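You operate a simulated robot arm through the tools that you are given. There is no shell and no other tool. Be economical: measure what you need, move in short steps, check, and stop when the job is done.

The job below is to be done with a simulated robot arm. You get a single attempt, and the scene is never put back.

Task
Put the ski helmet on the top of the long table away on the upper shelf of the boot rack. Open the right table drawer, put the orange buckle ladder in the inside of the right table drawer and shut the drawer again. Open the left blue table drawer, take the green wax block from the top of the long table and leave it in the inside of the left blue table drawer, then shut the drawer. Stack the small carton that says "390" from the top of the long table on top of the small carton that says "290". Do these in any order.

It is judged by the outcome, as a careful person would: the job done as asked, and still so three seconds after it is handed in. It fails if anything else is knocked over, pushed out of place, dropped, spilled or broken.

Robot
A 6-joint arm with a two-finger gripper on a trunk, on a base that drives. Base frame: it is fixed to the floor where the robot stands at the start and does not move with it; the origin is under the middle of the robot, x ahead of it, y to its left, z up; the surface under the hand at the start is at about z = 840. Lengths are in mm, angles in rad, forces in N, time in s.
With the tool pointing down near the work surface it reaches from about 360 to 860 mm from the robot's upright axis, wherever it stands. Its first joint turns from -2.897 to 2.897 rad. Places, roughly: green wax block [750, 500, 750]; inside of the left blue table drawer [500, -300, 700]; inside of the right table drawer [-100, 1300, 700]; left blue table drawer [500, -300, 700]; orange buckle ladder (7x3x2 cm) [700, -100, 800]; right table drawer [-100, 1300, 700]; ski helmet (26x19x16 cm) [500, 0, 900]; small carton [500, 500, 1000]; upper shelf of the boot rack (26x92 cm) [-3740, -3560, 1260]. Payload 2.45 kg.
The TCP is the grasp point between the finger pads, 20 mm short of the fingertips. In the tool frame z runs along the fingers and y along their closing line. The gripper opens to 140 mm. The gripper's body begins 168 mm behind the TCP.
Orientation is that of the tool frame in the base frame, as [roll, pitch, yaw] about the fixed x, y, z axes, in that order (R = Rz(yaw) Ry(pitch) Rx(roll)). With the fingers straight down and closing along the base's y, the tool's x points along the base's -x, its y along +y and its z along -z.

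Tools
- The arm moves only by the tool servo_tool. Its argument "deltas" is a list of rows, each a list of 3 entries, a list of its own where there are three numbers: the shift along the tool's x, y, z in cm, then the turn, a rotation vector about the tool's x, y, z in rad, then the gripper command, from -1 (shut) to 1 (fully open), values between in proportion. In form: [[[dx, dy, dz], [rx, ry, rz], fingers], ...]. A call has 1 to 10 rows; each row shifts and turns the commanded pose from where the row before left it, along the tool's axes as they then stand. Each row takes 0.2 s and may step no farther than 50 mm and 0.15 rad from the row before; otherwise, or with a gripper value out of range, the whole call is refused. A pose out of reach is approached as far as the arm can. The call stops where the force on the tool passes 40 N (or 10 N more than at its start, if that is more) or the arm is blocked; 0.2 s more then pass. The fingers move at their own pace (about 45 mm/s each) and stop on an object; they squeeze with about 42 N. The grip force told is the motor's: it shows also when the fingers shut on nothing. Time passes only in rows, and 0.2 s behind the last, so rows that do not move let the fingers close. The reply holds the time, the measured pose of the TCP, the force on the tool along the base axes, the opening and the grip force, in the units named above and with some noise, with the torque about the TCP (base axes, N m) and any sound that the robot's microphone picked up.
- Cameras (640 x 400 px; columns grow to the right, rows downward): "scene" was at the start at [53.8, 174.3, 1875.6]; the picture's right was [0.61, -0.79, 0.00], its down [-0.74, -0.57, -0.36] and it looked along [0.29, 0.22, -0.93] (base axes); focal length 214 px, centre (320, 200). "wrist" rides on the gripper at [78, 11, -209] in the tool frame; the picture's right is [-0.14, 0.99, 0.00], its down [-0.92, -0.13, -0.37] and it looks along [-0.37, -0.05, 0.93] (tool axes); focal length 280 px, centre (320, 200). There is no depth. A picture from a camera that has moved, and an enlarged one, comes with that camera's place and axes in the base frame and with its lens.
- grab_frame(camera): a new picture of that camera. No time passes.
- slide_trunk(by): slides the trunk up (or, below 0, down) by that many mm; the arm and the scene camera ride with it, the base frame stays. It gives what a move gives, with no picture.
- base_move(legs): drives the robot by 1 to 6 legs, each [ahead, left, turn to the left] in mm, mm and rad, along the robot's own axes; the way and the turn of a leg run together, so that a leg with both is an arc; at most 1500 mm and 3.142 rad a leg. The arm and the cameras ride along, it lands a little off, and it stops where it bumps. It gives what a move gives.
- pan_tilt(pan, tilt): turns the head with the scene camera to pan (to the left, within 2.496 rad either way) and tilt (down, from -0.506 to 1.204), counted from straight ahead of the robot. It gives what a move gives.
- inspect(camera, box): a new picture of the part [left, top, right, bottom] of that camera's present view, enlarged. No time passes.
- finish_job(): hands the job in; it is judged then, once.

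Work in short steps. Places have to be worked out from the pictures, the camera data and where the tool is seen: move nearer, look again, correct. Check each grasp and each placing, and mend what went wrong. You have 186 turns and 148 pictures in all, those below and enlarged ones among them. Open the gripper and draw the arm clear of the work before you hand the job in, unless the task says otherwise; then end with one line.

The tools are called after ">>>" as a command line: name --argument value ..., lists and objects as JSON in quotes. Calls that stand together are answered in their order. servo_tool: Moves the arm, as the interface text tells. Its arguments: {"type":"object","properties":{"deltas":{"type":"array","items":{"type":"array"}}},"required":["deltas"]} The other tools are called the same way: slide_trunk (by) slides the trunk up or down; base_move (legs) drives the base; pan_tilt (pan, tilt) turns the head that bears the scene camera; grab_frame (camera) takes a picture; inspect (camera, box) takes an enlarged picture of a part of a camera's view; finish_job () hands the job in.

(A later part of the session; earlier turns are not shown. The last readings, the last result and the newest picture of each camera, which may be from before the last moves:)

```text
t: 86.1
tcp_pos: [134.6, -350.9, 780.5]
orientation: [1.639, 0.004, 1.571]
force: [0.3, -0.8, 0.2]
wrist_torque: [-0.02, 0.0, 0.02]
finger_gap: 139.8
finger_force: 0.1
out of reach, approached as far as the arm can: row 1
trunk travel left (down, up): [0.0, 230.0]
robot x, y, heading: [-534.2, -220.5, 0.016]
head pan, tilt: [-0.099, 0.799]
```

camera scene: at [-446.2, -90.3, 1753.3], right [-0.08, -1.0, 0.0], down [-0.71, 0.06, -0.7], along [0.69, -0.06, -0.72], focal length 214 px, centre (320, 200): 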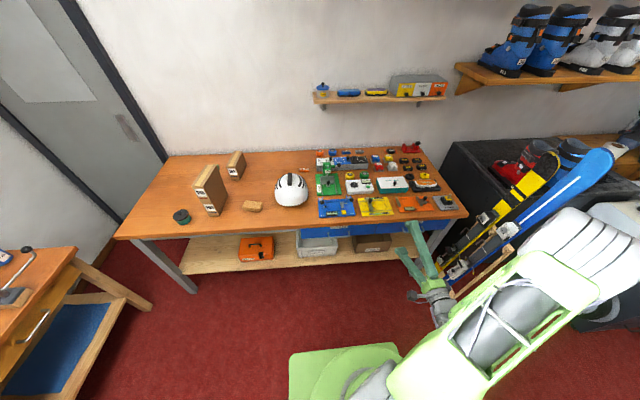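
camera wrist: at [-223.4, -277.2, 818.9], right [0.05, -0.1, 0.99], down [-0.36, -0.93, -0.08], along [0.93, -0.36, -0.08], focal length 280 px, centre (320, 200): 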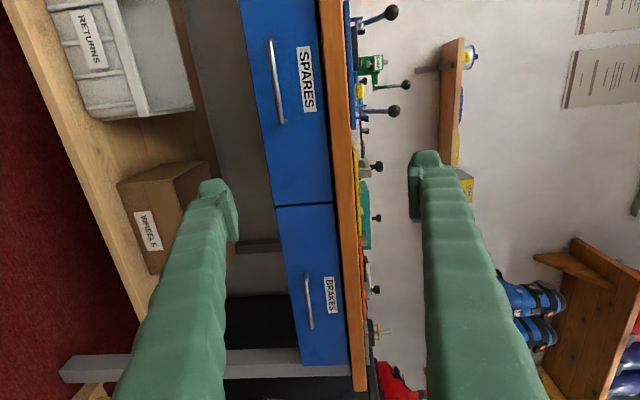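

>>> servo_tool --deltas '[[[3, 0, 0], [-0.068, 0, 0], 1], [[3.2, -2, 2], [0, 0, 0], 1], [[3.2, -2, 3], [0, 0, 0], 1], [[0, -1.4, 3], [0, 0, 0], 1]]'

>>> grab_frame --camera "wrist"

>>> grab_frame --camera "scene"

```text
t: 87.1
tcp_pos: [203.1, -308.2, 725.9]
orientation: [1.569, 0.007, 1.588]
force: [0.1, 0.7, -0.9]
wrist_torque: [-0.03, -0.01, 0.01]
finger_gap: 140.0
finger_force: 0.1
out of reach, approached as far as the arm can: row 2, 3, 4
trunk travel left (down, up): [0.0, 230.0]
robot x, y, heading: [-536.0, -223.3, 0.019]
head pan, tilt: [-0.099, 0.799]
```

```text
110 pictures are left
camera wrist: at [-8.6, -233.4, 736.2], right [0.0, -0.13, 0.99], down [-0.35, -0.93, -0.12], along [0.94, -0.35, -0.05], focal length 280 px, centre (320, 200)
```

wrist: 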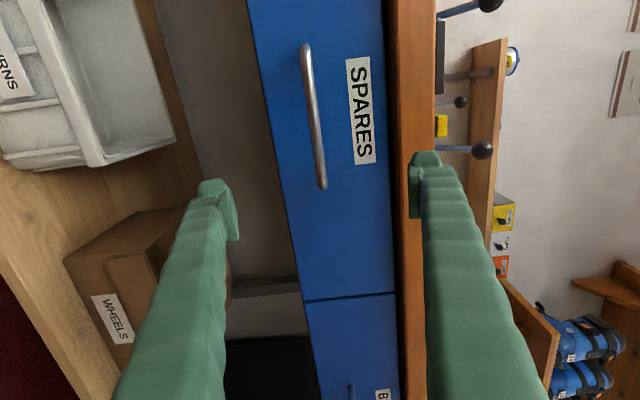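

```text
109 pictures are left
camera scene: at [-446.1, -89.9, 1753.2], right [-0.08, -1.0, 0.0], down [-0.71, 0.06, -0.7], along [0.69, -0.06, -0.72], focal length 214 px, centre (320, 200)
```

scene: 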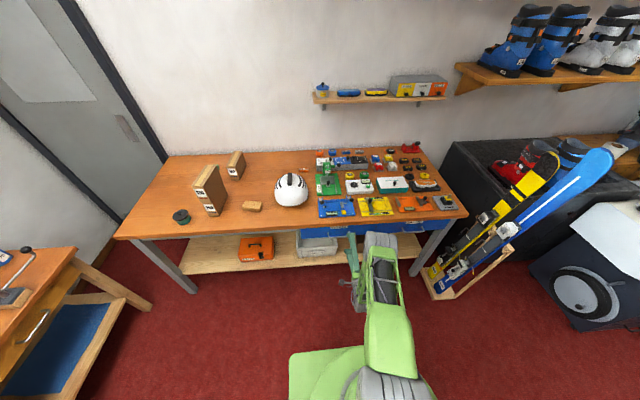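

The hand is level at handle height but 50 mm too far right; I shift the base left.

>>> base_move --legs '[[0, 50, -0.01]]'

>>> grab_frame --camera "wrist"

```text
t: 88.2
tcp_pos: [200.6, -267.2, 726.6]
orientation: [1.57, 0.005, 1.577]
force: [-0.5, -0.1, -0.4]
wrist_torque: [-0.01, 0.01, 0.0]
finger_gap: 140.2
finger_force: 0.1
trunk travel left (down, up): [0.0, 230.0]
robot x, y, heading: [-533.3, -172.7, 0.007]
head pan, tilt: [-0.099, 0.799]
```

```text
108 pictures are left
camera wrist: at [-9.7, -190.4, 736.4], right [0.0, -0.13, 0.99], down [-0.36, -0.92, -0.12], along [0.93, -0.36, -0.05], focal length 280 px, centre (320, 200)
```

wrist: 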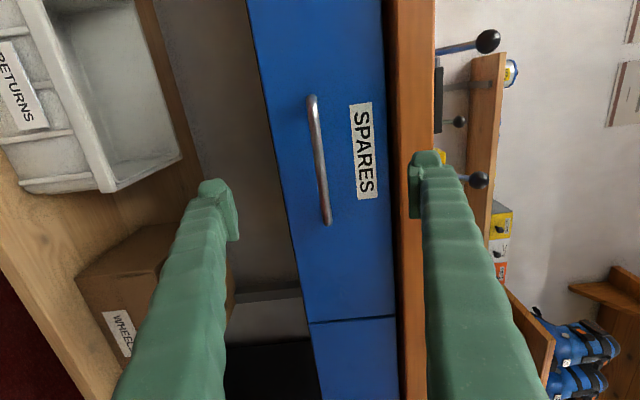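

I narrow the fingers to ~50 mm and advance to the handle.

>>> servo_tool --deltas '[[[0.5, 0, 0], [0, 0, 0], -0.3], [[0, 0, 0], [0, 0, 0], -0.3], [[0, 0, 0], [0, 0, 0], -0.3], [[0, 0, 0], [0, 0, 0], -0.3], [[0, 0, 2], [0, 0, 0], -0.3], [[0, 0, 2], [0, 0, 0], -0.3]]'

>>> grab_frame --camera "wrist"

```text
t: 89.6
tcp_pos: [237.1, -271.0, 724.7]
orientation: [1.57, 0.006, 1.591]
force: [1.0, 0.9, 0.1]
wrist_torque: [0.01, 0.0, -0.03]
finger_gap: 48.8
finger_force: 0.0
out of reach, approached as far as the arm can: row 6
trunk travel left (down, up): [0.0, 230.0]
robot x, y, heading: [-532.9, -174.4, 0.01]
head pan, tilt: [-0.099, 0.799]
```

```text
107 pictures are left
camera wrist: at [27.3, -196.9, 735.3], right [0.0, -0.13, 0.99], down [-0.35, -0.93, -0.12], along [0.94, -0.35, -0.05], focal length 280 px, centre (320, 200)
```

wrist: 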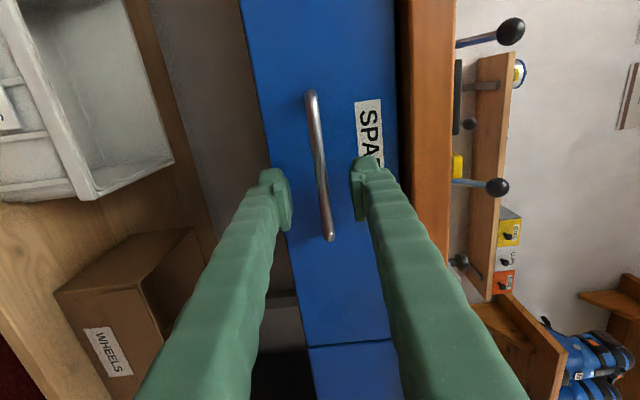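

At the reach limit; the handle lies between the fingers. I drive the base 25 mm forward.

>>> base_move --legs '[[25, 5, 0]]'

>>> grab_frame --camera "wrist"

```text
t: 90.5
tcp_pos: [259.4, -266.1, 723.1]
orientation: [1.568, 0.005, 1.589]
force: [0.7, 0.1, 0.0]
wrist_torque: [-0.03, -0.01, -0.01]
finger_gap: 49.1
finger_force: 0.1
trunk travel left (down, up): [0.0, 230.0]
robot x, y, heading: [-512.0, -174.0, 0.008]
head pan, tilt: [-0.099, 0.799]
stopped in leg 1: the force on the tool passed its limit at 53 N (the readings are from after the stop); the commanded pose is now the measured one
```

```text
106 pictures are left
camera wrist: at [48.4, -191.9, 734.6], right [0.0, -0.13, 0.99], down [-0.35, -0.93, -0.12], along [0.94, -0.35, -0.05], focal length 280 px, centre (320, 200)
```

wrist: 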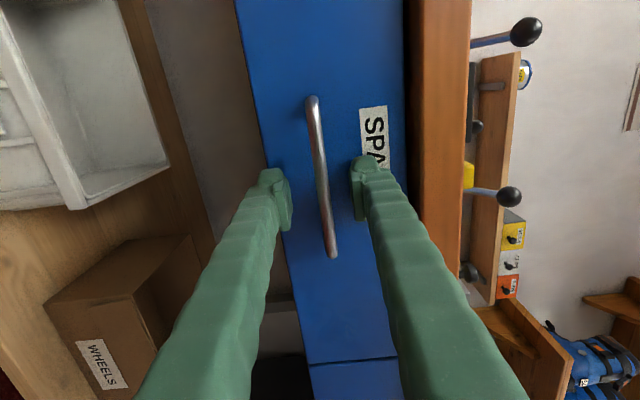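

The tips touched the drawer front, so the bar is between the pads. I shut on it.

>>> servo_tool --deltas '[[[0, 0, -0.3], [0, 0, 0], -1], [[0, 0, 0], [0, 0, 0], -1], [[0, 0, 0], [0, 0, 0], -1], [[0, 0, 0], [0, 0, 0], -1], [[0, 0, 0], [0, 0, 0], -1]]'

```text
t: 91.7
tcp_pos: [255.6, -266.8, 728.6]
orientation: [1.564, 0.005, 1.589]
force: [0.6, 1.7, 20.6]
wrist_torque: [0.49, 0.22, 0.04]
finger_gap: 6.1
finger_force: 33.5
trunk travel left (down, up): [0.0, 230.0]
robot x, y, heading: [-511.5, -169.9, 0.008]
head pan, tilt: [-0.099, 0.799]
```

Gripping the bar (gap 6 mm). I pull the drawer out with the arm.

>>> servo_tool --deltas '[[[0, 0.3, -1], [0, 0, 0], -1], [[0, 0, -2], [0, 0, 0], -1], [[0, 0, -2.5], [0, 0, 0], -1], [[0, 0, -2.5], [0, 0, 0], -1], [[0, 0, -2.5], [0, 0, 0], -1], [[0, 0, -2.5], [0, 0, 0], -1], [[0, 0, -2.5], [0, 0, 0], -1]]'

>>> grab_frame --camera "scene"

```text
t: 93.3
tcp_pos: [114.2, -267.8, 728.0]
orientation: [1.565, 0.005, 1.595]
force: [1.6, 0.8, 11.4]
wrist_torque: [0.43, 0.08, 0.81]
finger_gap: 6.3
finger_force: 33.0
out of reach, approached as far as the arm can: row 7
trunk travel left (down, up): [0.0, 230.0]
robot x, y, heading: [-510.3, -169.1, 0.009]
head pan, tilt: [-0.099, 0.799]
stopped in row 7: the force on the tool passed its limit at 43 N (the readings are from after the stop); the commanded pose is now the measured one
```

```text
105 pictures are left
camera scene: at [-421.8, -37.1, 1753.0], right [-0.09, -1.0, 0.0], down [-0.71, 0.06, -0.7], along [0.69, -0.06, -0.72], focal length 214 px, centre (320, 200)
```

scene: 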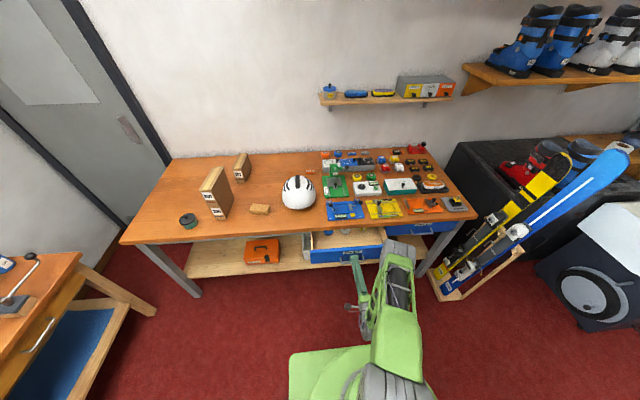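

Drawer is out ~14 cm. I try to draw it a little further with the base.

>>> base_move --legs '[[-60, 0, 0]]'

>>> inspect --camera "scene" --box '[280, 170, 460, 290]'

```text
t: 94.2
tcp_pos: [54.9, -267.8, 728.0]
orientation: [1.566, 0.004, 1.598]
force: [-1.4, 14.1, 20.5]
wrist_torque: [0.33, 0.24, 0.29]
finger_gap: 5.9
finger_force: 32.6
trunk travel left (down, up): [0.0, 230.0]
robot x, y, heading: [-571.1, -173.9, 0.005]
head pan, tilt: [-0.099, 0.799]
```

```text
3.33 times, centred on (370, 230) of scene
camera zoom: at [-483.3, -36.8, 1753.4], right [-0.09, -1.0, 0.0], down [-0.71, 0.06, -0.7], along [0.7, -0.06, -0.72], focal length 715 px, centre (153, 100)
```

zoom: 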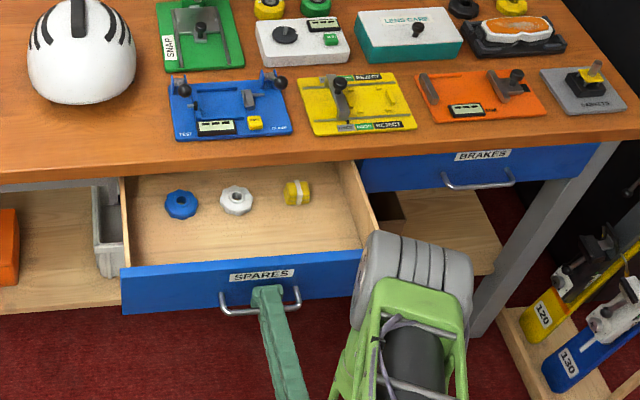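

Open 20 cm with plenty of space inside. I release the handle and back away.

>>> servo_tool --deltas '[[[0, 0, 0], [0, 0, 0], -0.5], [[0, 0, 0], [0, 0, 0], -0.4], [[0, 0, 0], [0, 0, 0], -0.4]]'

>>> base_move --legs '[[-150, 0, 0]]'

>>> slide_trunk --by 150

```text
t: 95.0
tcp_pos: [53.4, -268.7, 727.0]
orientation: [1.567, 0.004, 1.597]
force: [1.0, 1.0, -0.4]
wrist_torque: [-0.01, 0.0, -0.02]
finger_gap: 42.1
finger_force: 0.1
trunk travel left (down, up): [0.0, 230.0]
robot x, y, heading: [-568.5, -173.3, 0.012]
head pan, tilt: [-0.099, 0.799]
```

```text
t: 96.4
tcp_pos: [-90.8, -267.5, 727.7]
orientation: [1.567, 0.004, 1.599]
force: [-1.0, 0.1, -0.2]
wrist_torque: [0.02, 0.04, -0.01]
finger_gap: 42.1
finger_force: 0.1
trunk travel left (down, up): [0.0, 230.0]
robot x, y, heading: [-716.1, -171.7, 0.009]
head pan, tilt: [-0.099, 0.799]
```

```text
t: 98.2
tcp_pos: [-92.0, -268.4, 877.1]
orientation: [1.567, 0.004, 1.6]
force: [0.4, 0.0, 0.8]
wrist_torque: [-0.02, 0.02, 0.0]
finger_gap: 42.1
finger_force: 0.0
trunk travel left (down, up): [-150.0, 80.0]
robot x, y, heading: [-718.4, -169.9, 0.005]
head pan, tilt: [-0.099, 0.799]
```

I keep the horizontal grip pose and use it next for the ski table's right drawer: drive to face it.

>>> base_move --legs '[[0, 0, 1.566], [0, -510, 0], [440, 0, 0]]'

>>> grab_frame --camera "wrist"

>>> grab_frame --camera "scene"

```text
t: 109.2
tcp_pos: [-154.8, 905.5, 877.8]
orientation: [1.567, 0.003, -3.088]
force: [-0.6, 0.8, 1.0]
wrist_torque: [0.01, -0.03, 0.04]
finger_gap: 42.0
finger_force: 0.1
trunk travel left (down, up): [-150.0, 80.0]
robot x, y, heading: [-237.2, 277.6, 1.603]
head pan, tilt: [-0.099, 0.799]
```

```text
103 pictures are left
camera wrist: at [-221.0, 692.7, 886.9], right [0.13, 0.0, 0.99], down [0.94, -0.32, -0.13], along [0.31, 0.95, -0.05], focal length 280 px, centre (320, 200)
```

wrist: 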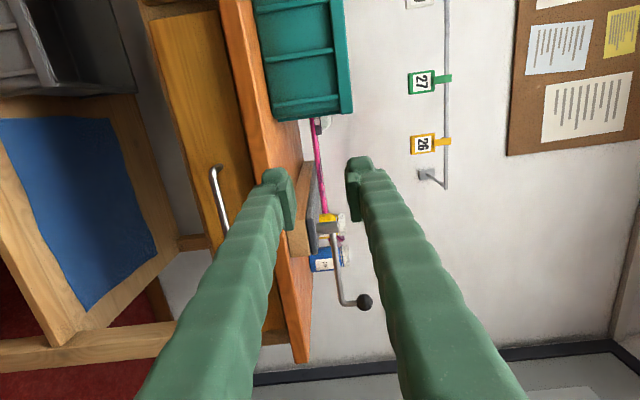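

```text
102 pictures are left
camera scene: at [-368.6, 365.0, 1903.3], right [1.0, -0.06, 0.0], down [-0.04, -0.72, -0.7], along [0.04, 0.7, -0.72], focal length 214 px, centre (320, 200)
```

scene: 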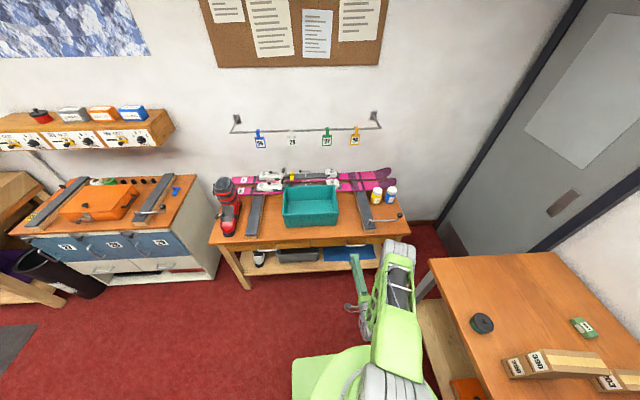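

Handle seen around [-110,1055,734]. I lower the trunk, shift right and square up.

>>> slide_trunk --by -144

>>> servo_tool --deltas '[[[-2.2, 0, 0], [0, -0.05, 0], -0.3], [[-2.2, 0, 0], [0, 0, 0], -0.3]]'

>>> grab_frame --camera "wrist"

```text
t: 110.9
tcp_pos: [-153.7, 905.8, 732.7]
orientation: [1.568, 0.004, -3.086]
force: [-0.7, -0.1, 0.3]
wrist_torque: [-0.02, -0.01, 0.0]
finger_gap: 42.4
finger_force: 0.2
trunk travel left (down, up): [-6.0, 224.0]
robot x, y, heading: [-233.9, 278.7, 1.611]
head pan, tilt: [-0.099, 0.799]
```

```text
t: 111.5
tcp_pos: [-111.3, 906.9, 731.8]
orientation: [1.567, 0.002, -3.136]
force: [0.4, 0.9, -0.1]
wrist_torque: [0.0, -0.01, 0.0]
finger_gap: 48.8
finger_force: 0.2
trunk travel left (down, up): [-6.0, 224.0]
robot x, y, heading: [-231.9, 276.7, 1.613]
head pan, tilt: [-0.099, 0.799]
```

```text
101 pictures are left
camera wrist: at [-188.8, 696.7, 742.4], right [0.13, 0.0, 0.99], down [0.92, -0.36, -0.13], along [0.36, 0.93, -0.05], focal length 280 px, centre (320, 200)
```

wrist: 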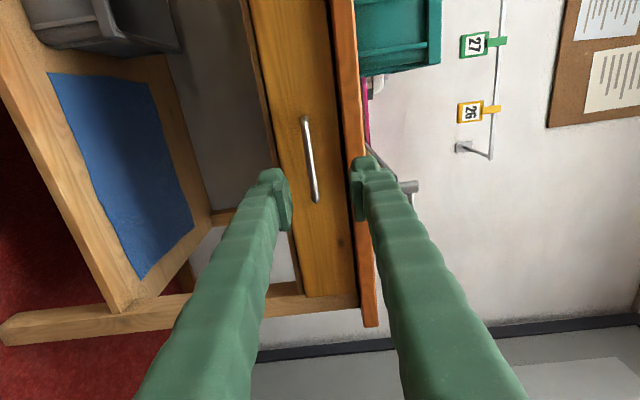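

Handle is more likely near [-95,1095,715]. I adjust and drive 110 mm ahead.

>>> servo_tool --deltas '[[[-1.5, -1.4, 0], [0, 0, 0], -0.3]]'

>>> base_move --legs '[[120, 0, -0.03]]'

>>> grab_frame --camera "wrist"

```text
t: 111.9
tcp_pos: [-93.1, 906.7, 717.5]
orientation: [1.568, 0.003, -3.134]
force: [-0.2, 1.1, 0.1]
wrist_torque: [-0.03, -0.01, -0.04]
finger_gap: 49.2
finger_force: 0.1
trunk travel left (down, up): [-6.0, 224.0]
robot x, y, heading: [-227.9, 274.9, 1.608]
head pan, tilt: [-0.099, 0.799]
```

```text
t: 113.1
tcp_pos: [-81.2, 1020.8, 717.7]
orientation: [1.567, 0.003, 3.122]
force: [-0.1, 0.1, -0.1]
wrist_torque: [0.03, 0.05, 0.02]
finger_gap: 48.9
finger_force: 0.0
trunk travel left (down, up): [-6.0, 224.0]
robot x, y, heading: [-236.7, 397.8, 1.586]
head pan, tilt: [-0.099, 0.799]
```

```text
100 pictures are left
camera wrist: at [-163.6, 812.8, 727.9], right [0.13, -0.01, 0.99], down [0.91, -0.39, -0.13], along [0.38, 0.92, -0.05], focal length 280 px, centre (320, 200)
```

wrist: 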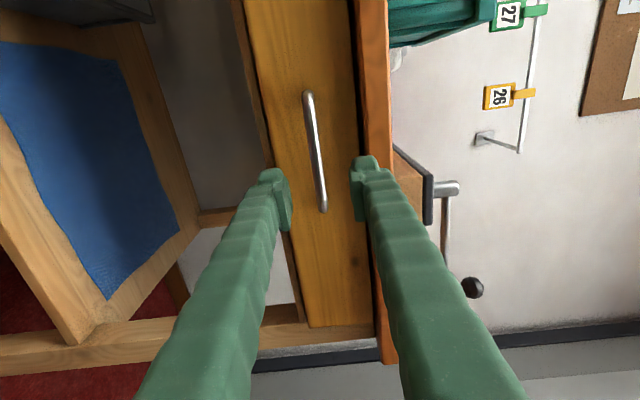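

>>> servo_tool --deltas '[[[0.5, 0, 2.5], [0, 0.015, 0], -0.3], [[0.5, 0, 2.5], [0, 0, 0], -0.3], [[0, 0, 1], [0, 0, 0], -0.3]]'

>>> grab_frame --camera "wrist"

```text
t: 113.9
tcp_pos: [-91.8, 1080.7, 717.5]
orientation: [1.568, 0.002, 3.137]
force: [-0.4, -0.5, -0.5]
wrist_torque: [-0.01, 0.01, 0.0]
finger_gap: 48.9
finger_force: 0.1
trunk travel left (down, up): [-6.0, 224.0]
robot x, y, heading: [-233.6, 396.0, 1.579]
head pan, tilt: [-0.099, 0.799]
```

```text
99 pictures are left
camera wrist: at [-170.6, 871.4, 727.3], right [0.13, 0.0, 0.99], down [0.92, -0.37, -0.13], along [0.37, 0.93, -0.05], focal length 280 px, centre (320, 200)
```

wrist: 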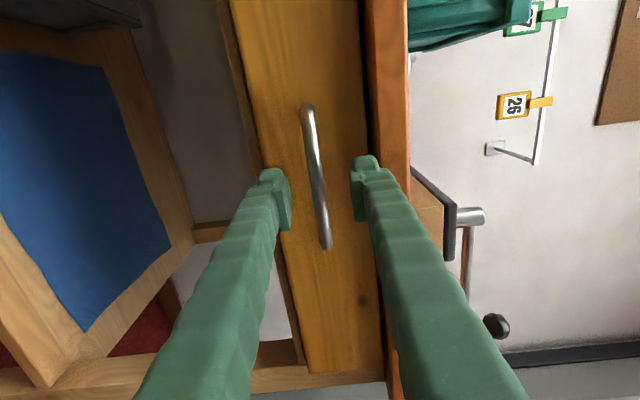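

Handle about 20 mm beyond the TCP. I advance until the tips nearly touch, then shut.

>>> servo_tool --deltas '[[[0, 0, 1], [0, 0, 0], -0.3], [[0, 0, 1], [0, 0, 0], -0.3], [[0, 0, 0.3], [0, 0, 0], -0.3]]'

>>> servo_tool --deltas '[[[0, 0, 0], [0, 0, 0], -1], [[0, 0, 0], [0, 0, 0], -1], [[0, 0, 0], [0, 0, 0], -1], [[0, 0, 0], [0, 0, 0], -1], [[0, 0, 0], [0, 0, 0], -1]]'

>>> grab_frame --camera "wrist"

```text
t: 114.7
tcp_pos: [-90.1, 1105.1, 717.4]
orientation: [1.566, 0.003, 3.139]
force: [0.1, 0.4, 0.4]
wrist_torque: [0.0, 0.01, 0.01]
finger_gap: 49.1
finger_force: 0.1
trunk travel left (down, up): [-6.0, 224.0]
robot x, y, heading: [-232.8, 397.3, 1.585]
head pan, tilt: [-0.099, 0.799]
```

```text
t: 115.9
tcp_pos: [-91.1, 1105.6, 716.0]
orientation: [1.571, 0.002, 3.137]
force: [0.6, -0.3, -11.8]
wrist_torque: [0.17, 0.23, -0.09]
finger_gap: 5.8
finger_force: 34.3
trunk travel left (down, up): [-6.0, 224.0]
robot x, y, heading: [-234.9, 400.3, 1.576]
head pan, tilt: [-0.099, 0.799]
```

```text
98 pictures are left
camera wrist: at [-170.4, 895.6, 726.7], right [0.14, 0.0, 0.99], down [0.92, -0.37, -0.13], along [0.37, 0.93, -0.05], focal length 280 px, centre (320, 200)
```

wrist: 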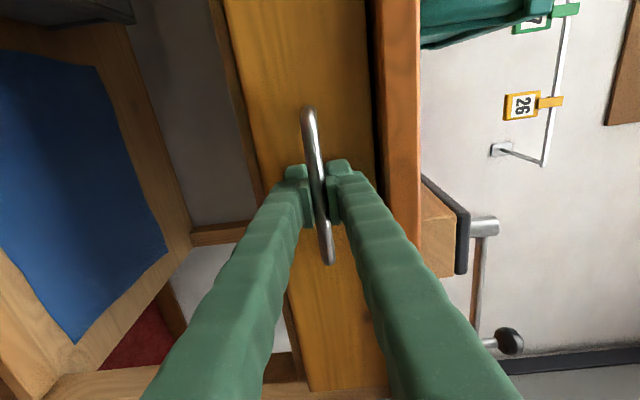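

Bar gripped. I pull the drawer with the base, 200 mm back.

>>> base_move --legs '[[-30, 0, 0], [-170, 0, 0]]'

>>> grab_frame --camera "scene"

```text
t: 118.2
tcp_pos: [-90.3, 907.5, 715.6]
orientation: [1.57, -0.001, -3.14]
force: [1.1, -0.1, -2.0]
wrist_torque: [0.06, 0.06, 0.06]
finger_gap: 5.9
finger_force: 34.5
trunk travel left (down, up): [-6.0, 224.0]
robot x, y, heading: [-234.0, 203.1, 1.583]
head pan, tilt: [-0.099, 0.799]
stopped in leg 2: the force on the tool passed its limit at 41 N (the readings are from after the stop); the commanded pose is now the measured one
```

```text
97 pictures are left
camera scene: at [-367.2, 289.7, 1759.4], right [1.0, -0.09, 0.0], down [-0.07, -0.71, -0.7], along [0.06, 0.69, -0.72], focal length 214 px, centre (320, 200)
```

scene: 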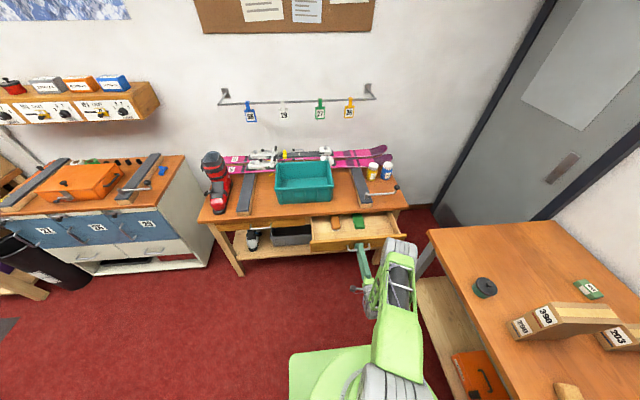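

Drawer open 20 cm. I release, back off and turn the tool down again.

>>> servo_tool --deltas '[[[0, 0, 0], [0, 0, 0], -0.5], [[0, 0, 0], [0, 0, 0], -0.3], [[0, 0, 0], [0, 0, 0], -0.3]]'

>>> inspect --camera "scene" --box '[280, 190, 440, 290]'

>>> base_move --legs '[[-250, 0, 0]]'

>>> slide_trunk --by 144

>>> servo_tool --deltas '[[[0, 2, 0], [0.15, 0, 0], 0], [[0, 2, 0], [0.15, 0, 0], 0], [[0, 2, 0], [0.15, 0, 0], 0], [[0, 2, 0], [0.15, 0, 0], 0], [[0, 2, 0], [0.15, 0, 0], 0], [[0, 0, -2], [0.15, 0, 0], 0], [[0, 0, -2], [0.15, 0, 0], 0], [[0, 0, -2], [0.15, 0, 0], 0], [[0, 0, -2], [0.15, 0, 0], 0], [[0, 0, -2], [0.15, 0, 0], 0]]'

```text
t: 119.0
tcp_pos: [-91.2, 907.0, 715.2]
orientation: [1.571, 0.0, -3.139]
force: [-0.7, -0.6, 0.2]
wrist_torque: [0.0, 0.01, 0.01]
finger_gap: 49.1
finger_force: 0.1
trunk travel left (down, up): [-6.0, 224.0]
robot x, y, heading: [-236.0, 200.7, 1.58]
head pan, tilt: [-0.099, 0.799]
```

```text
4.00 times, centred on (360, 240) of scene
camera zoom: at [-367.3, 289.5, 1759.3], right [1.0, -0.09, 0.0], down [-0.07, -0.71, -0.7], along [0.06, 0.69, -0.72], focal length 858 px, centre (160, 40)
```

zoom: 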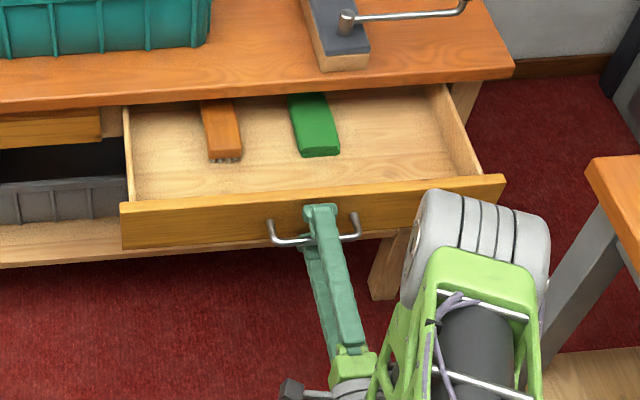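

```text
t: 120.9
tcp_pos: [-86.0, 644.4, 716.8]
orientation: [1.572, 0.002, 3.141]
force: [-0.9, 0.1, -0.3]
wrist_torque: [0.02, 0.01, -0.01]
finger_gap: 49.1
finger_force: 0.1
trunk travel left (down, up): [-6.0, 224.0]
robot x, y, heading: [-230.7, -60.5, 1.577]
head pan, tilt: [-0.099, 0.799]
```

```text
t: 122.6
tcp_pos: [-85.3, 645.5, 859.7]
orientation: [1.572, 0.001, 3.139]
force: [0.6, 0.2, 0.0]
wrist_torque: [0.04, 0.01, -0.01]
finger_gap: 49.1
finger_force: 0.1
trunk travel left (down, up): [-150.0, 80.0]
robot x, y, heading: [-228.8, -60.0, 1.582]
head pan, tilt: [-0.099, 0.799]
```

```text
t: 125.0
tcp_pos: [-134.0, 654.1, 1028.1]
orientation: [2.869, -0.193, 3.014]
force: [-0.3, 0.2, -0.1]
wrist_torque: [0.0, 0.0, 0.02]
finger_gap: 69.8
finger_force: 0.1
out of reach, approached as far as the arm can: row 8, 9
trunk travel left (down, up): [-150.0, 80.0]
robot x, y, heading: [-233.4, -61.3, 1.576]
head pan, tilt: [-0.099, 0.799]
stopped in row 10: the arm was blocked; the commanded pose is now the measured one
```

The arm met a joint limit near vertical; I unwind the wrist yaw, then fix the remaining tilt.

>>> servo_tool --deltas '[[[0, 0, -2], [0, 0, -0.15], 0], [[0, 0, -2], [0, 0, -0.15], 0], [[0, 0, -2], [0, 0, -0.15], 0], [[0, 0, -2], [0, 0, -0.15], 0], [[0, 0, 0], [0, 0, -0.15], 0], [[0, 0, 0], [0, 0, -0.15], 0], [[0, 0, 0], [0, 0, -0.15], 0], [[0, 0, 0], [0, 0, -0.15], 0], [[0, 0, 0], [0, 0, -0.15], 0], [[0, 0, 0], [0, 0, -0.15], 0]]'

```text
t: 127.2
tcp_pos: [-120.6, 630.0, 1105.0]
orientation: [2.922, 0.252, -1.823]
force: [0.0, 0.9, 0.3]
wrist_torque: [-0.03, -0.02, -0.01]
finger_gap: 70.0
finger_force: 0.1
trunk travel left (down, up): [-150.0, 80.0]
robot x, y, heading: [-233.7, -60.6, 1.582]
head pan, tilt: [-0.099, 0.799]
```

>>> servo_tool --deltas '[[[0, 0, 0], [0.072, 0.085, 0], 0], [[0, 0, 0], [0.072, 0.085, 0], 0], [[0, 0, 0], [0.071, 0.084, 0], 0]]'

```text
t: 128.0
tcp_pos: [-121.3, 630.9, 1103.4]
orientation: [-3.139, -0.002, -1.797]
force: [-0.3, 0.5, -0.2]
wrist_torque: [-0.02, -0.03, -0.01]
finger_gap: 69.8
finger_force: 0.1
trunk travel left (down, up): [-150.0, 80.0]
robot x, y, heading: [-232.2, -59.6, 1.575]
head pan, tilt: [-0.099, 0.799]
```

Tool is down again. I raise and retract the hand, then drive to before the orange ladder (keeping clear of the open blue drawer).

>>> servo_tool --deltas '[[[3, 0, -3], [0, 0, -0.1], 0], [[3, 0, -3], [0, 0, -0.1], 0], [[3, 0, -3], [0, 0, 0], 0], [[3, 0, 0], [0, 0, 0], 0]]'

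>>> base_move --legs '[[0, 0, -1.575], [0, 370, 0], [250, 0, 0]]'

>>> pan_tilt --pan -0.5 --tilt 0.9

>>> grab_frame --camera "scene"

>>> grab_frame --camera "wrist"

```text
t: 129.0
tcp_pos: [-132.2, 511.8, 1193.6]
orientation: [3.141, -0.001, -1.595]
force: [-0.2, 0.6, 0.3]
wrist_torque: [0.06, 0.01, 0.0]
finger_gap: 69.9
finger_force: 0.1
trunk travel left (down, up): [-150.0, 80.0]
robot x, y, heading: [-236.7, -60.4, 1.581]
head pan, tilt: [-0.099, 0.799]
```

```text
t: 138.1
tcp_pos: [586.1, 170.1, 1194.0]
orientation: [-3.142, 0.001, 3.085]
force: [-0.5, -0.6, 0.1]
wrist_torque: [0.02, -0.06, 0.02]
finger_gap: 69.9
finger_force: 0.1
trunk travel left (down, up): [-150.0, 80.0]
robot x, y, heading: [18.1, 289.2, -0.028]
head pan, tilt: [-0.099, 0.799]
stopped in leg 3: the robot was blocked; the commanded pose is now the measured one
```

```text
t: 139.0
tcp_pos: [588.3, 170.1, 1191.4]
orientation: [-3.14, -0.003, 3.083]
force: [-0.6, 0.0, 0.3]
wrist_torque: [0.01, 0.03, -0.01]
finger_gap: 70.0
finger_force: 0.0
trunk travel left (down, up): [-150.0, 80.0]
robot x, y, heading: [17.2, 289.0, -0.025]
head pan, tilt: [-0.499, 0.901]
```

```text
95 pictures are left
camera scene: at [94.9, 389.4, 1895.4], right [-0.5, -0.87, 0.0], down [-0.68, 0.39, -0.62], along [0.54, -0.31, -0.78], focal length 214 px, centre (320, 200)
```

scene: 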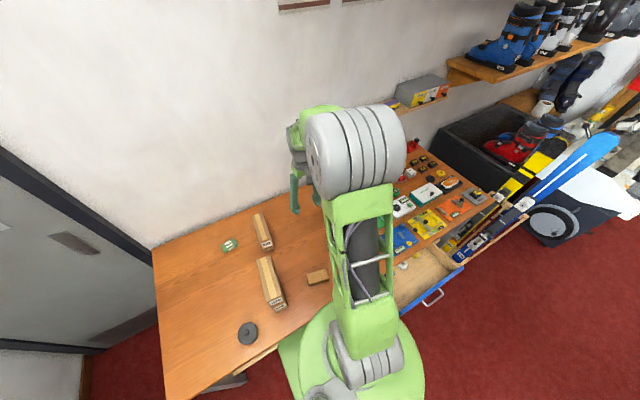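

```text
94 pictures are left
camera wrist: at [510.4, 184.6, 1401.7], right [0.19, 0.98, 0.0], down [0.91, -0.18, 0.37], along [0.36, -0.07, -0.93], focal length 280 px, centre (320, 200)
```

wrist: 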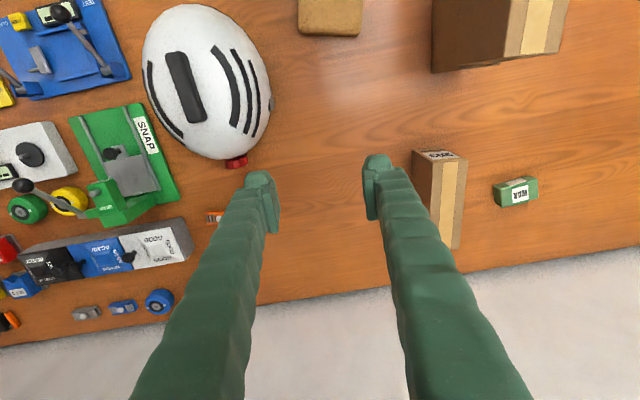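

The base bumped gently at x≈18 (table shelf); nothing appears moved. I back 15 mm and bring the hand above the ladder.

>>> base_move --legs '[[-15, 0, 0.02]]'

>>> servo_tool --deltas '[[[-2.0, -3.7, 0], [0, 0, 0], 0], [[-2.0, -3.7, 0], [0, 0, 0], 0], [[-2.0, -3.7, 0], [0, 0, 0], 0], [[-2.0, -3.7, 0], [0, 0, 0], 0], [[-2.0, -3.7, 0], [0, 0, 0], 0], [[-2.0, -3.7, 0], [0, 0, 0], 0]]'

>>> grab_frame --camera "wrist"

```text
t: 139.8
tcp_pos: [573.8, 182.4, 1192.5]
orientation: [3.141, 0.001, 3.103]
force: [-0.7, 0.1, 0.3]
wrist_torque: [-0.03, -0.09, -0.01]
finger_gap: 69.9
finger_force: 0.0
trunk travel left (down, up): [-150.0, 80.0]
robot x, y, heading: [-2.3, 290.2, -0.01]
head pan, tilt: [-0.499, 0.901]
```

```text
t: 141.2
tcp_pos: [685.1, -45.4, 1191.4]
orientation: [3.138, -0.001, 3.104]
force: [0.4, -0.1, -0.7]
wrist_torque: [0.01, 0.01, 0.01]
finger_gap: 70.2
finger_force: 0.1
trunk travel left (down, up): [-150.0, 80.0]
robot x, y, heading: [3.5, 287.6, -0.007]
head pan, tilt: [-0.499, 0.901]
```

```text
93 pictures are left
camera wrist: at [607.7, -31.5, 1401.6], right [0.17, 0.98, 0.0], down [0.92, -0.16, 0.37], along [0.36, -0.06, -0.93], focal length 280 px, centre (320, 200)
```

wrist: 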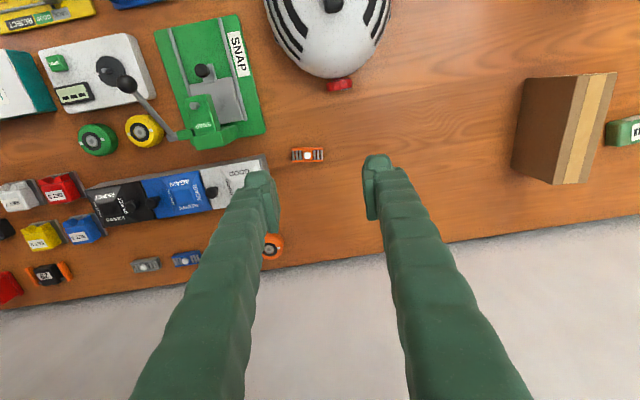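

>>> inspect --camera "wrist" --box '[260, 110, 380, 190]'

```text
5.00 times, centred on (320, 150) of wrist
camera zoom: at [607.7, -31.5, 1401.6], right [0.17, 0.98, 0.0], down [0.92, -0.16, 0.37], along [0.36, -0.06, -0.93], focal length 1402 px, centre (320, 450)
```

zoom: 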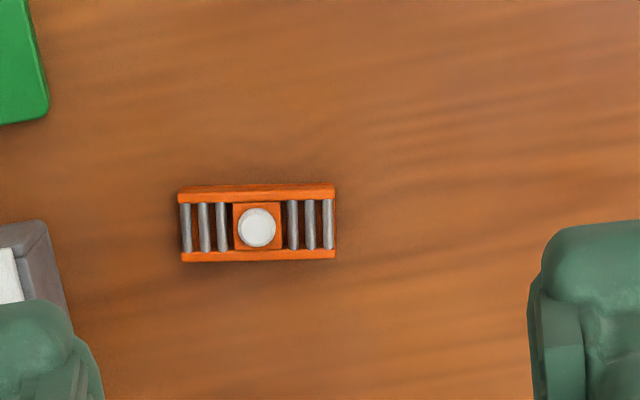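

Ladder's centre ≈ [720,-75], short axis at about −0.14 rad. I move over it and turn the hand 1.67 rad.

>>> servo_tool --deltas '[[[-3.6, -2.9, 0], [0, 0, 0.14], 0], [[0, 0, 0], [0, 0, 0.15], 0], [[0, 0, 0], [0, 0, 0.15], 0], [[0, 0, 0], [0, 0, 0.15], 0], [[0, 0, 0], [0, 0, 0.15], 0], [[0, 0, 0], [0, 0, 0.15], 0], [[0, 0, 0], [0, 0, 0.15], 0], [[0, 0, 0], [0, 0, 0.15], 0], [[0, 0, 0], [0, 0, 0.15], 0], [[0, 0, 0], [0, 0, 0.15], 0]]'

>>> servo_tool --deltas '[[[0, 0, 3], [0, 0, 0.15], 0], [[0, 0, 4], [0, 0, 0.03], 0], [[0, 0, 5], [0, 0, 0], 0]]'

>>> grab_frame --camera "wrist"

```text
t: 143.3
tcp_pos: [721.4, -75.4, 1193.2]
orientation: [-3.14, 0.0, 1.613]
force: [0.0, 1.0, -0.3]
wrist_torque: [0.01, -0.02, -0.03]
finger_gap: 70.1
finger_force: 0.0
trunk travel left (down, up): [-150.0, 80.0]
robot x, y, heading: [0.3, 285.1, -0.008]
head pan, tilt: [-0.499, 0.901]
```

```text
t: 144.2
tcp_pos: [721.0, -78.3, 1073.2]
orientation: [-3.141, -0.001, 1.433]
force: [0.0, -0.4, 0.4]
wrist_torque: [0.01, 0.04, -0.02]
finger_gap: 69.9
finger_force: 0.0
trunk travel left (down, up): [-150.0, 80.0]
robot x, y, heading: [-2.8, 288.0, -0.003]
head pan, tilt: [-0.499, 0.901]
```

```text
91 pictures are left
camera wrist: at [742.5, -2.0, 1283.1], right [0.96, -0.27, 0.0], down [-0.25, -0.89, 0.37], along [-0.1, -0.35, -0.93], focal length 280 px, centre (320, 200)
```

wrist: 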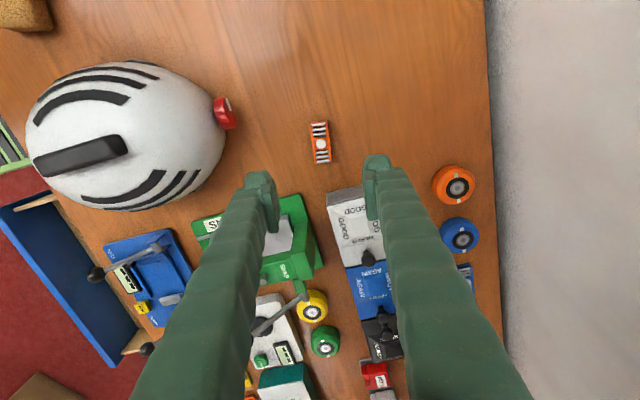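

Well aligned. I descend to just above the table top.

>>> servo_tool --deltas '[[[0.3, 0, 5], [0, 0, 0], 0], [[0, 0, 5], [0, 0, 0], 0], [[0, 0, 5], [0, 0, 0], 0], [[0, 0, 3], [0, 0, 0], 0], [[0, 0, 1.5], [0, 0, 0], 0]]'

>>> grab_frame --camera "wrist"

```text
t: 145.3
tcp_pos: [721.9, -71.9, 878.6]
orientation: [3.142, 0.0, 1.435]
force: [0.3, -0.5, 0.7]
wrist_torque: [0.02, 0.01, 0.01]
finger_gap: 70.0
finger_force: 0.0
trunk travel left (down, up): [-150.0, 80.0]
robot x, y, heading: [2.0, 286.3, -0.002]
head pan, tilt: [-0.499, 0.901]
```

```text
90 pictures are left
camera wrist: at [743.0, 3.8, 1087.9], right [0.96, -0.27, 0.0], down [-0.25, -0.89, 0.37], along [-0.1, -0.35, -0.93], focal length 280 px, centre (320, 200)
```

wrist: 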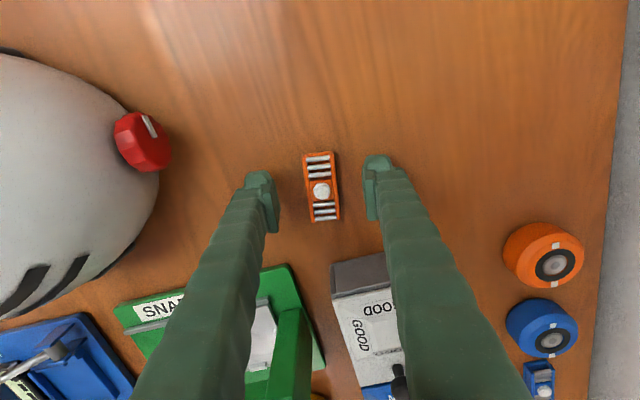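

>>> servo_tool --deltas '[[[0, 0, 0.8], [0, 0, 0], 0], [[0, 0, 0.5], [0, 0, 0], -0.3], [[0, 0, 0], [0, 0, 0], -1], [[0, 0, 0], [0, 0, 0], -1], [[0, 0, 0], [0, 0, 0], -1], [[0, 0, 0], [0, 0, 0], -1], [[0, 0, 0], [0, 0, 0], -1]]'

```text
t: 146.9
tcp_pos: [720.7, -72.9, 865.1]
orientation: [-3.139, 0.0, 1.435]
force: [0.6, 0.6, 0.2]
wrist_torque: [0.0, 0.01, -0.02]
finger_gap: 26.3
finger_force: 42.0
trunk travel left (down, up): [-150.0, 80.0]
robot x, y, heading: [0.5, 288.0, -0.007]
head pan, tilt: [-0.499, 0.901]
```

Gripped (26 mm gap). I lift straight up and check.

>>> servo_tool --deltas '[[[0, 0, -2], [0, 0, 0], -1], [[0, 0, -4], [0, 0, 0], -1], [[0, 0, -5], [0, 0, 0], -1], [[0, 0, -5], [0, 0, 0], -1], [[0, 0, -5], [0, 0, 0], -1], [[0, 0, -5], [0, 0, 0], -1], [[0, 0, -5], [0, 0, 0], -1], [[0, 0, -3], [0, 0, 0], -1]]'

>>> grab_frame --camera "wrist"

```text
t: 148.8
tcp_pos: [722.4, -71.4, 1205.1]
orientation: [-3.14, 0.001, 1.436]
force: [0.5, 0.0, -1.7]
wrist_torque: [-0.02, -0.03, -0.03]
finger_gap: 26.7
finger_force: 42.2
trunk travel left (down, up): [-150.0, 80.0]
robot x, y, heading: [1.9, 285.6, -0.005]
head pan, tilt: [-0.499, 0.901]
```

```text
89 pictures are left
camera wrist: at [743.1, 3.8, 1413.9], right [0.96, -0.27, 0.0], down [-0.25, -0.89, 0.37], along [-0.1, -0.35, -0.93], focal length 280 px, centre (320, 200)
```

wrist: 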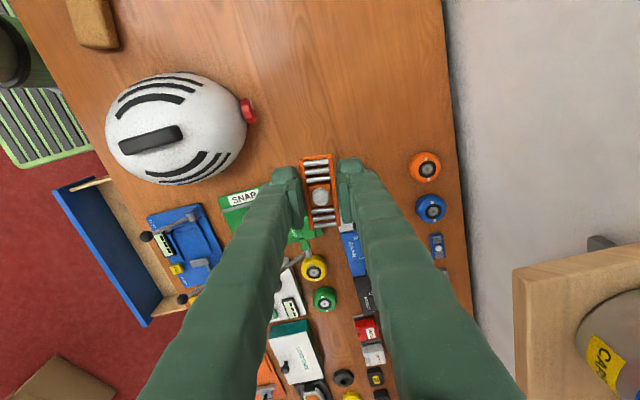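

Ladder held. I back away, turn left with it to the open right drawer, and look.

>>> base_move --legs '[[-250, 0, 0], [0, 0, 1.575], [60, 0, 0]]'

>>> pan_tilt --pan -0.1 --tilt 0.9

>>> grab_frame --camera "scene"

>>> grab_frame --camera "wrist"

```text
t: 155.0
tcp_pos: [102.4, 1074.0, 1204.3]
orientation: [-3.14, 0.0, 3.022]
force: [0.1, -0.3, -0.5]
wrist_torque: [-0.06, -0.01, 0.02]
finger_gap: 26.5
finger_force: 42.3
trunk travel left (down, up): [-150.0, 80.0]
robot x, y, heading: [-248.2, 346.6, 1.579]
head pan, tilt: [-0.499, 0.901]
```

```text
t: 155.8
tcp_pos: [102.8, 1073.0, 1203.5]
orientation: [-3.141, 0.001, 3.022]
force: [-0.6, 0.2, -0.6]
wrist_torque: [0.01, 0.05, 0.01]
finger_gap: 26.4
finger_force: 41.9
trunk travel left (down, up): [-150.0, 80.0]
robot x, y, heading: [-243.9, 350.1, 1.58]
head pan, tilt: [-0.099, 0.901]
```

```text
88 pictures are left
camera scene: at [-378.3, 430.3, 1895.4], right [1.0, -0.09, 0.0], down [-0.07, -0.78, -0.62], along [0.06, 0.62, -0.78], focal length 214 px, centre (320, 200)
```

scene: 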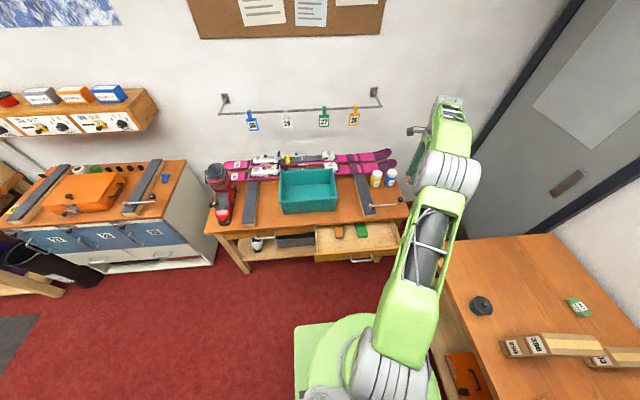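

```text
87 pictures are left
camera wrist: at [25.8, 1093.0, 1412.9], right [0.25, 0.97, 0.0], down [0.9, -0.24, 0.37], along [0.36, -0.1, -0.93], focal length 280 px, centre (320, 200)
```

wrist: 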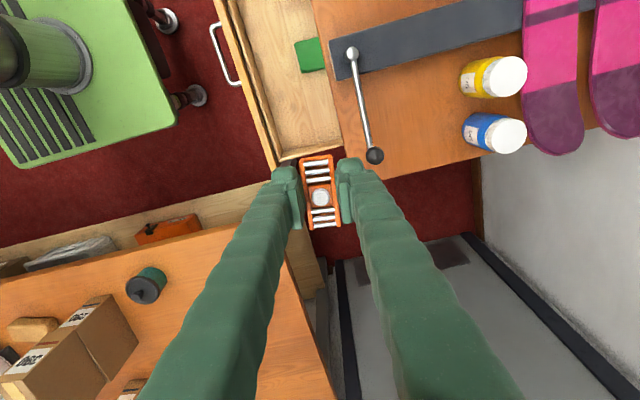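

Drawer right section is free at about [65,1030]. I move over it and descend part way.

>>> servo_tool --deltas '[[[3.2, -3.5, 0], [0, 0, 0], -1], [[0, -1.2, 3], [0, 0, 0], -1], [[0, 0, 5], [0, 0, 0], -1], [[0, 0, 5], [0, 0, 0], -1], [[0, 0, 5], [0, 0, 0], -1], [[0, 0, 5], [0, 0, 0], -1], [[0, 0, 5], [0, 0, 0], -1], [[0, 0, 5], [0, 0, 0], -1]]'

>>> grab_frame --camera "wrist"

>>> grab_frame --camera "scene"

```text
t: 157.6
tcp_pos: [63.3, 1029.5, 873.0]
orientation: [3.141, -0.002, 3.023]
force: [-0.1, -0.1, -0.1]
wrist_torque: [-0.03, 0.0, 0.01]
finger_gap: 26.5
finger_force: 42.1
trunk travel left (down, up): [-150.0, 80.0]
robot x, y, heading: [-244.6, 344.7, 1.576]
head pan, tilt: [-0.099, 0.901]
```

```text
86 pictures are left
camera wrist: at [-14.3, 1049.4, 1081.8], right [0.25, 0.97, 0.0], down [0.9, -0.24, 0.37], along [0.36, -0.09, -0.93], focal length 280 px, centre (320, 200)
```

wrist: 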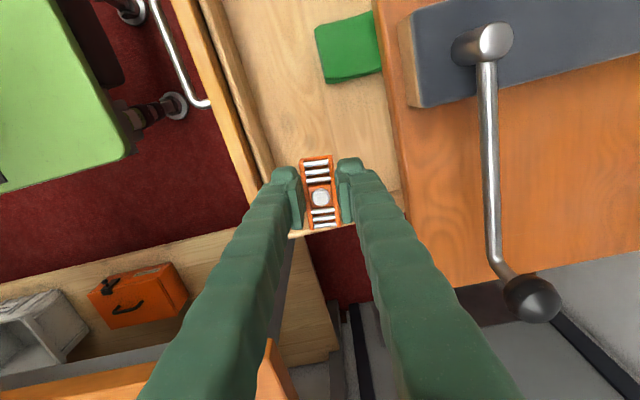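

```text
85 pictures are left
camera scene: at [-378.1, 431.0, 1895.3], right [1.0, -0.09, 0.0], down [-0.07, -0.78, -0.62], along [0.06, 0.62, -0.78], focal length 214 px, centre (320, 200)
```

scene: 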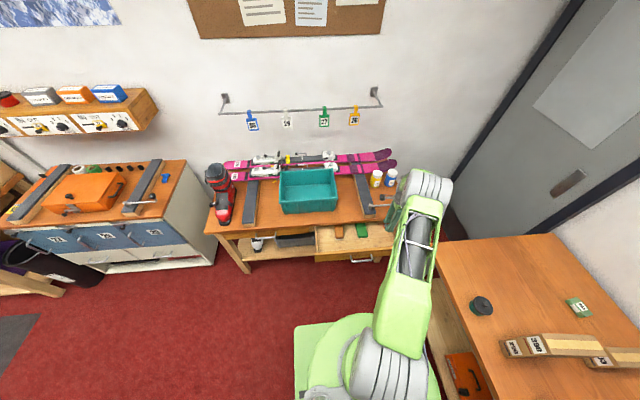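

>>> servo_tool --deltas '[[[1.5, 0, 4], [0, 0, 0], -1], [[0, 0, 4], [0, 0, 0], -1], [[0, 0, 3], [0, 0, 0], -1]]'

>>> grab_frame --camera "wrist"

```text
t: 158.4
tcp_pos: [49.3, 1030.8, 764.6]
orientation: [3.14, -0.001, 3.023]
force: [0.5, -0.4, -0.4]
wrist_torque: [-0.03, 0.0, 0.01]
finger_gap: 26.5
finger_force: 42.3
trunk travel left (down, up): [-150.0, 80.0]
robot x, y, heading: [-244.9, 347.4, 1.582]
head pan, tilt: [-0.099, 0.901]
```

```text
84 pictures are left
camera wrist: at [-26.3, 1051.1, 972.8], right [0.25, 0.97, 0.0], down [0.9, -0.24, 0.37], along [0.36, -0.09, -0.93], focal length 280 px, centre (320, 200)
```

wrist: 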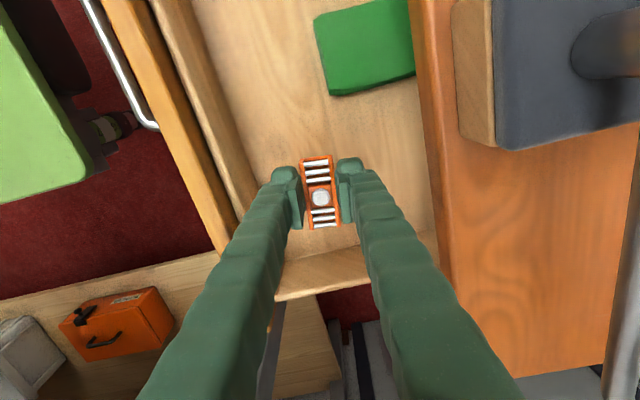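

>>> servo_tool --deltas '[[[0, 0, 2.5], [0, 0, 0], -1], [[0, 0, 1], [0, 0, 0], -1], [[0, 0, 1], [0, 0, 0], -1], [[0, 0, 0.6], [0, 0, 0], -1], [[0, 0, 0.6], [0, 0, 0], -1], [[0, 0, 0.6], [0, 0, 0], -1]]'

>>> grab_frame --camera "wrist"

```text
t: 159.8
tcp_pos: [50.4, 1034.1, 705.6]
orientation: [3.136, 0.002, 3.024]
force: [-5.3, 1.5, 35.9]
wrist_torque: [-0.02, 0.05, 0.01]
finger_gap: 27.1
finger_force: 41.9
trunk travel left (down, up): [-150.0, 80.0]
robot x, y, heading: [-245.4, 347.1, 1.582]
head pan, tilt: [-0.099, 0.901]
```

```text
83 pictures are left
camera wrist: at [-26.6, 1051.7, 914.7], right [0.25, 0.97, 0.01], down [0.9, -0.24, 0.37], along [0.36, -0.09, -0.93], focal length 280 px, centre (320, 200)
```

wrist: 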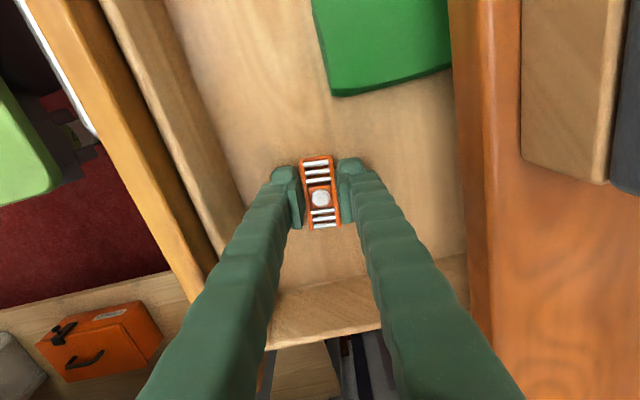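

It is on the drawer floor. I ease up, open, and rise.

>>> servo_tool --deltas '[[[0, 0, -0.3], [0, 0, 0], -1], [[0, 0, 0], [0, 0, 0], -0.3], [[0, 0, 0], [0, 0, 0], 0], [[0, 0, 0], [0, 0, 0], 0], [[0, 0, -4], [0, 0, 0], 0], [[0, 0, -5], [0, 0, 0], 0], [[0, 0, -5], [0, 0, 0], 0], [[0, 0, -5], [0, 0, 0], 0], [[0, 0, -5], [0, 0, 0], 0]]'

>>> grab_frame --camera "wrist"

```text
t: 161.8
tcp_pos: [50.1, 1033.0, 942.3]
orientation: [-3.139, 0.0, 3.021]
force: [0.1, -0.1, 0.2]
wrist_torque: [0.0, -0.03, -0.04]
finger_gap: 70.0
finger_force: 0.0
trunk travel left (down, up): [-150.0, 80.0]
robot x, y, heading: [-242.8, 347.3, 1.579]
head pan, tilt: [-0.099, 0.901]
```

```text
82 pictures are left
camera wrist: at [-26.1, 1052.1, 1151.5], right [0.25, 0.97, 0.0], down [0.9, -0.24, 0.37], along [0.36, -0.1, -0.93], focal length 280 px, centre (320, 200)
```

wrist: 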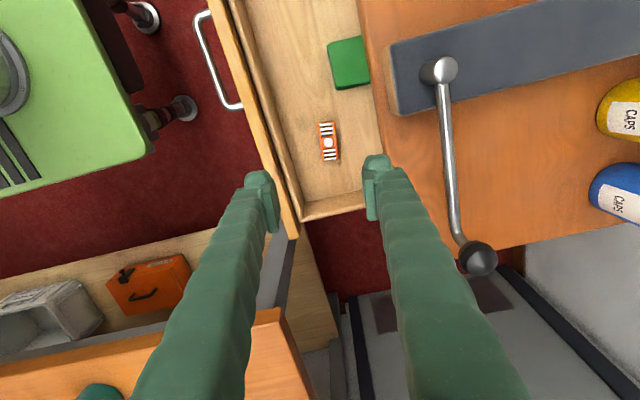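

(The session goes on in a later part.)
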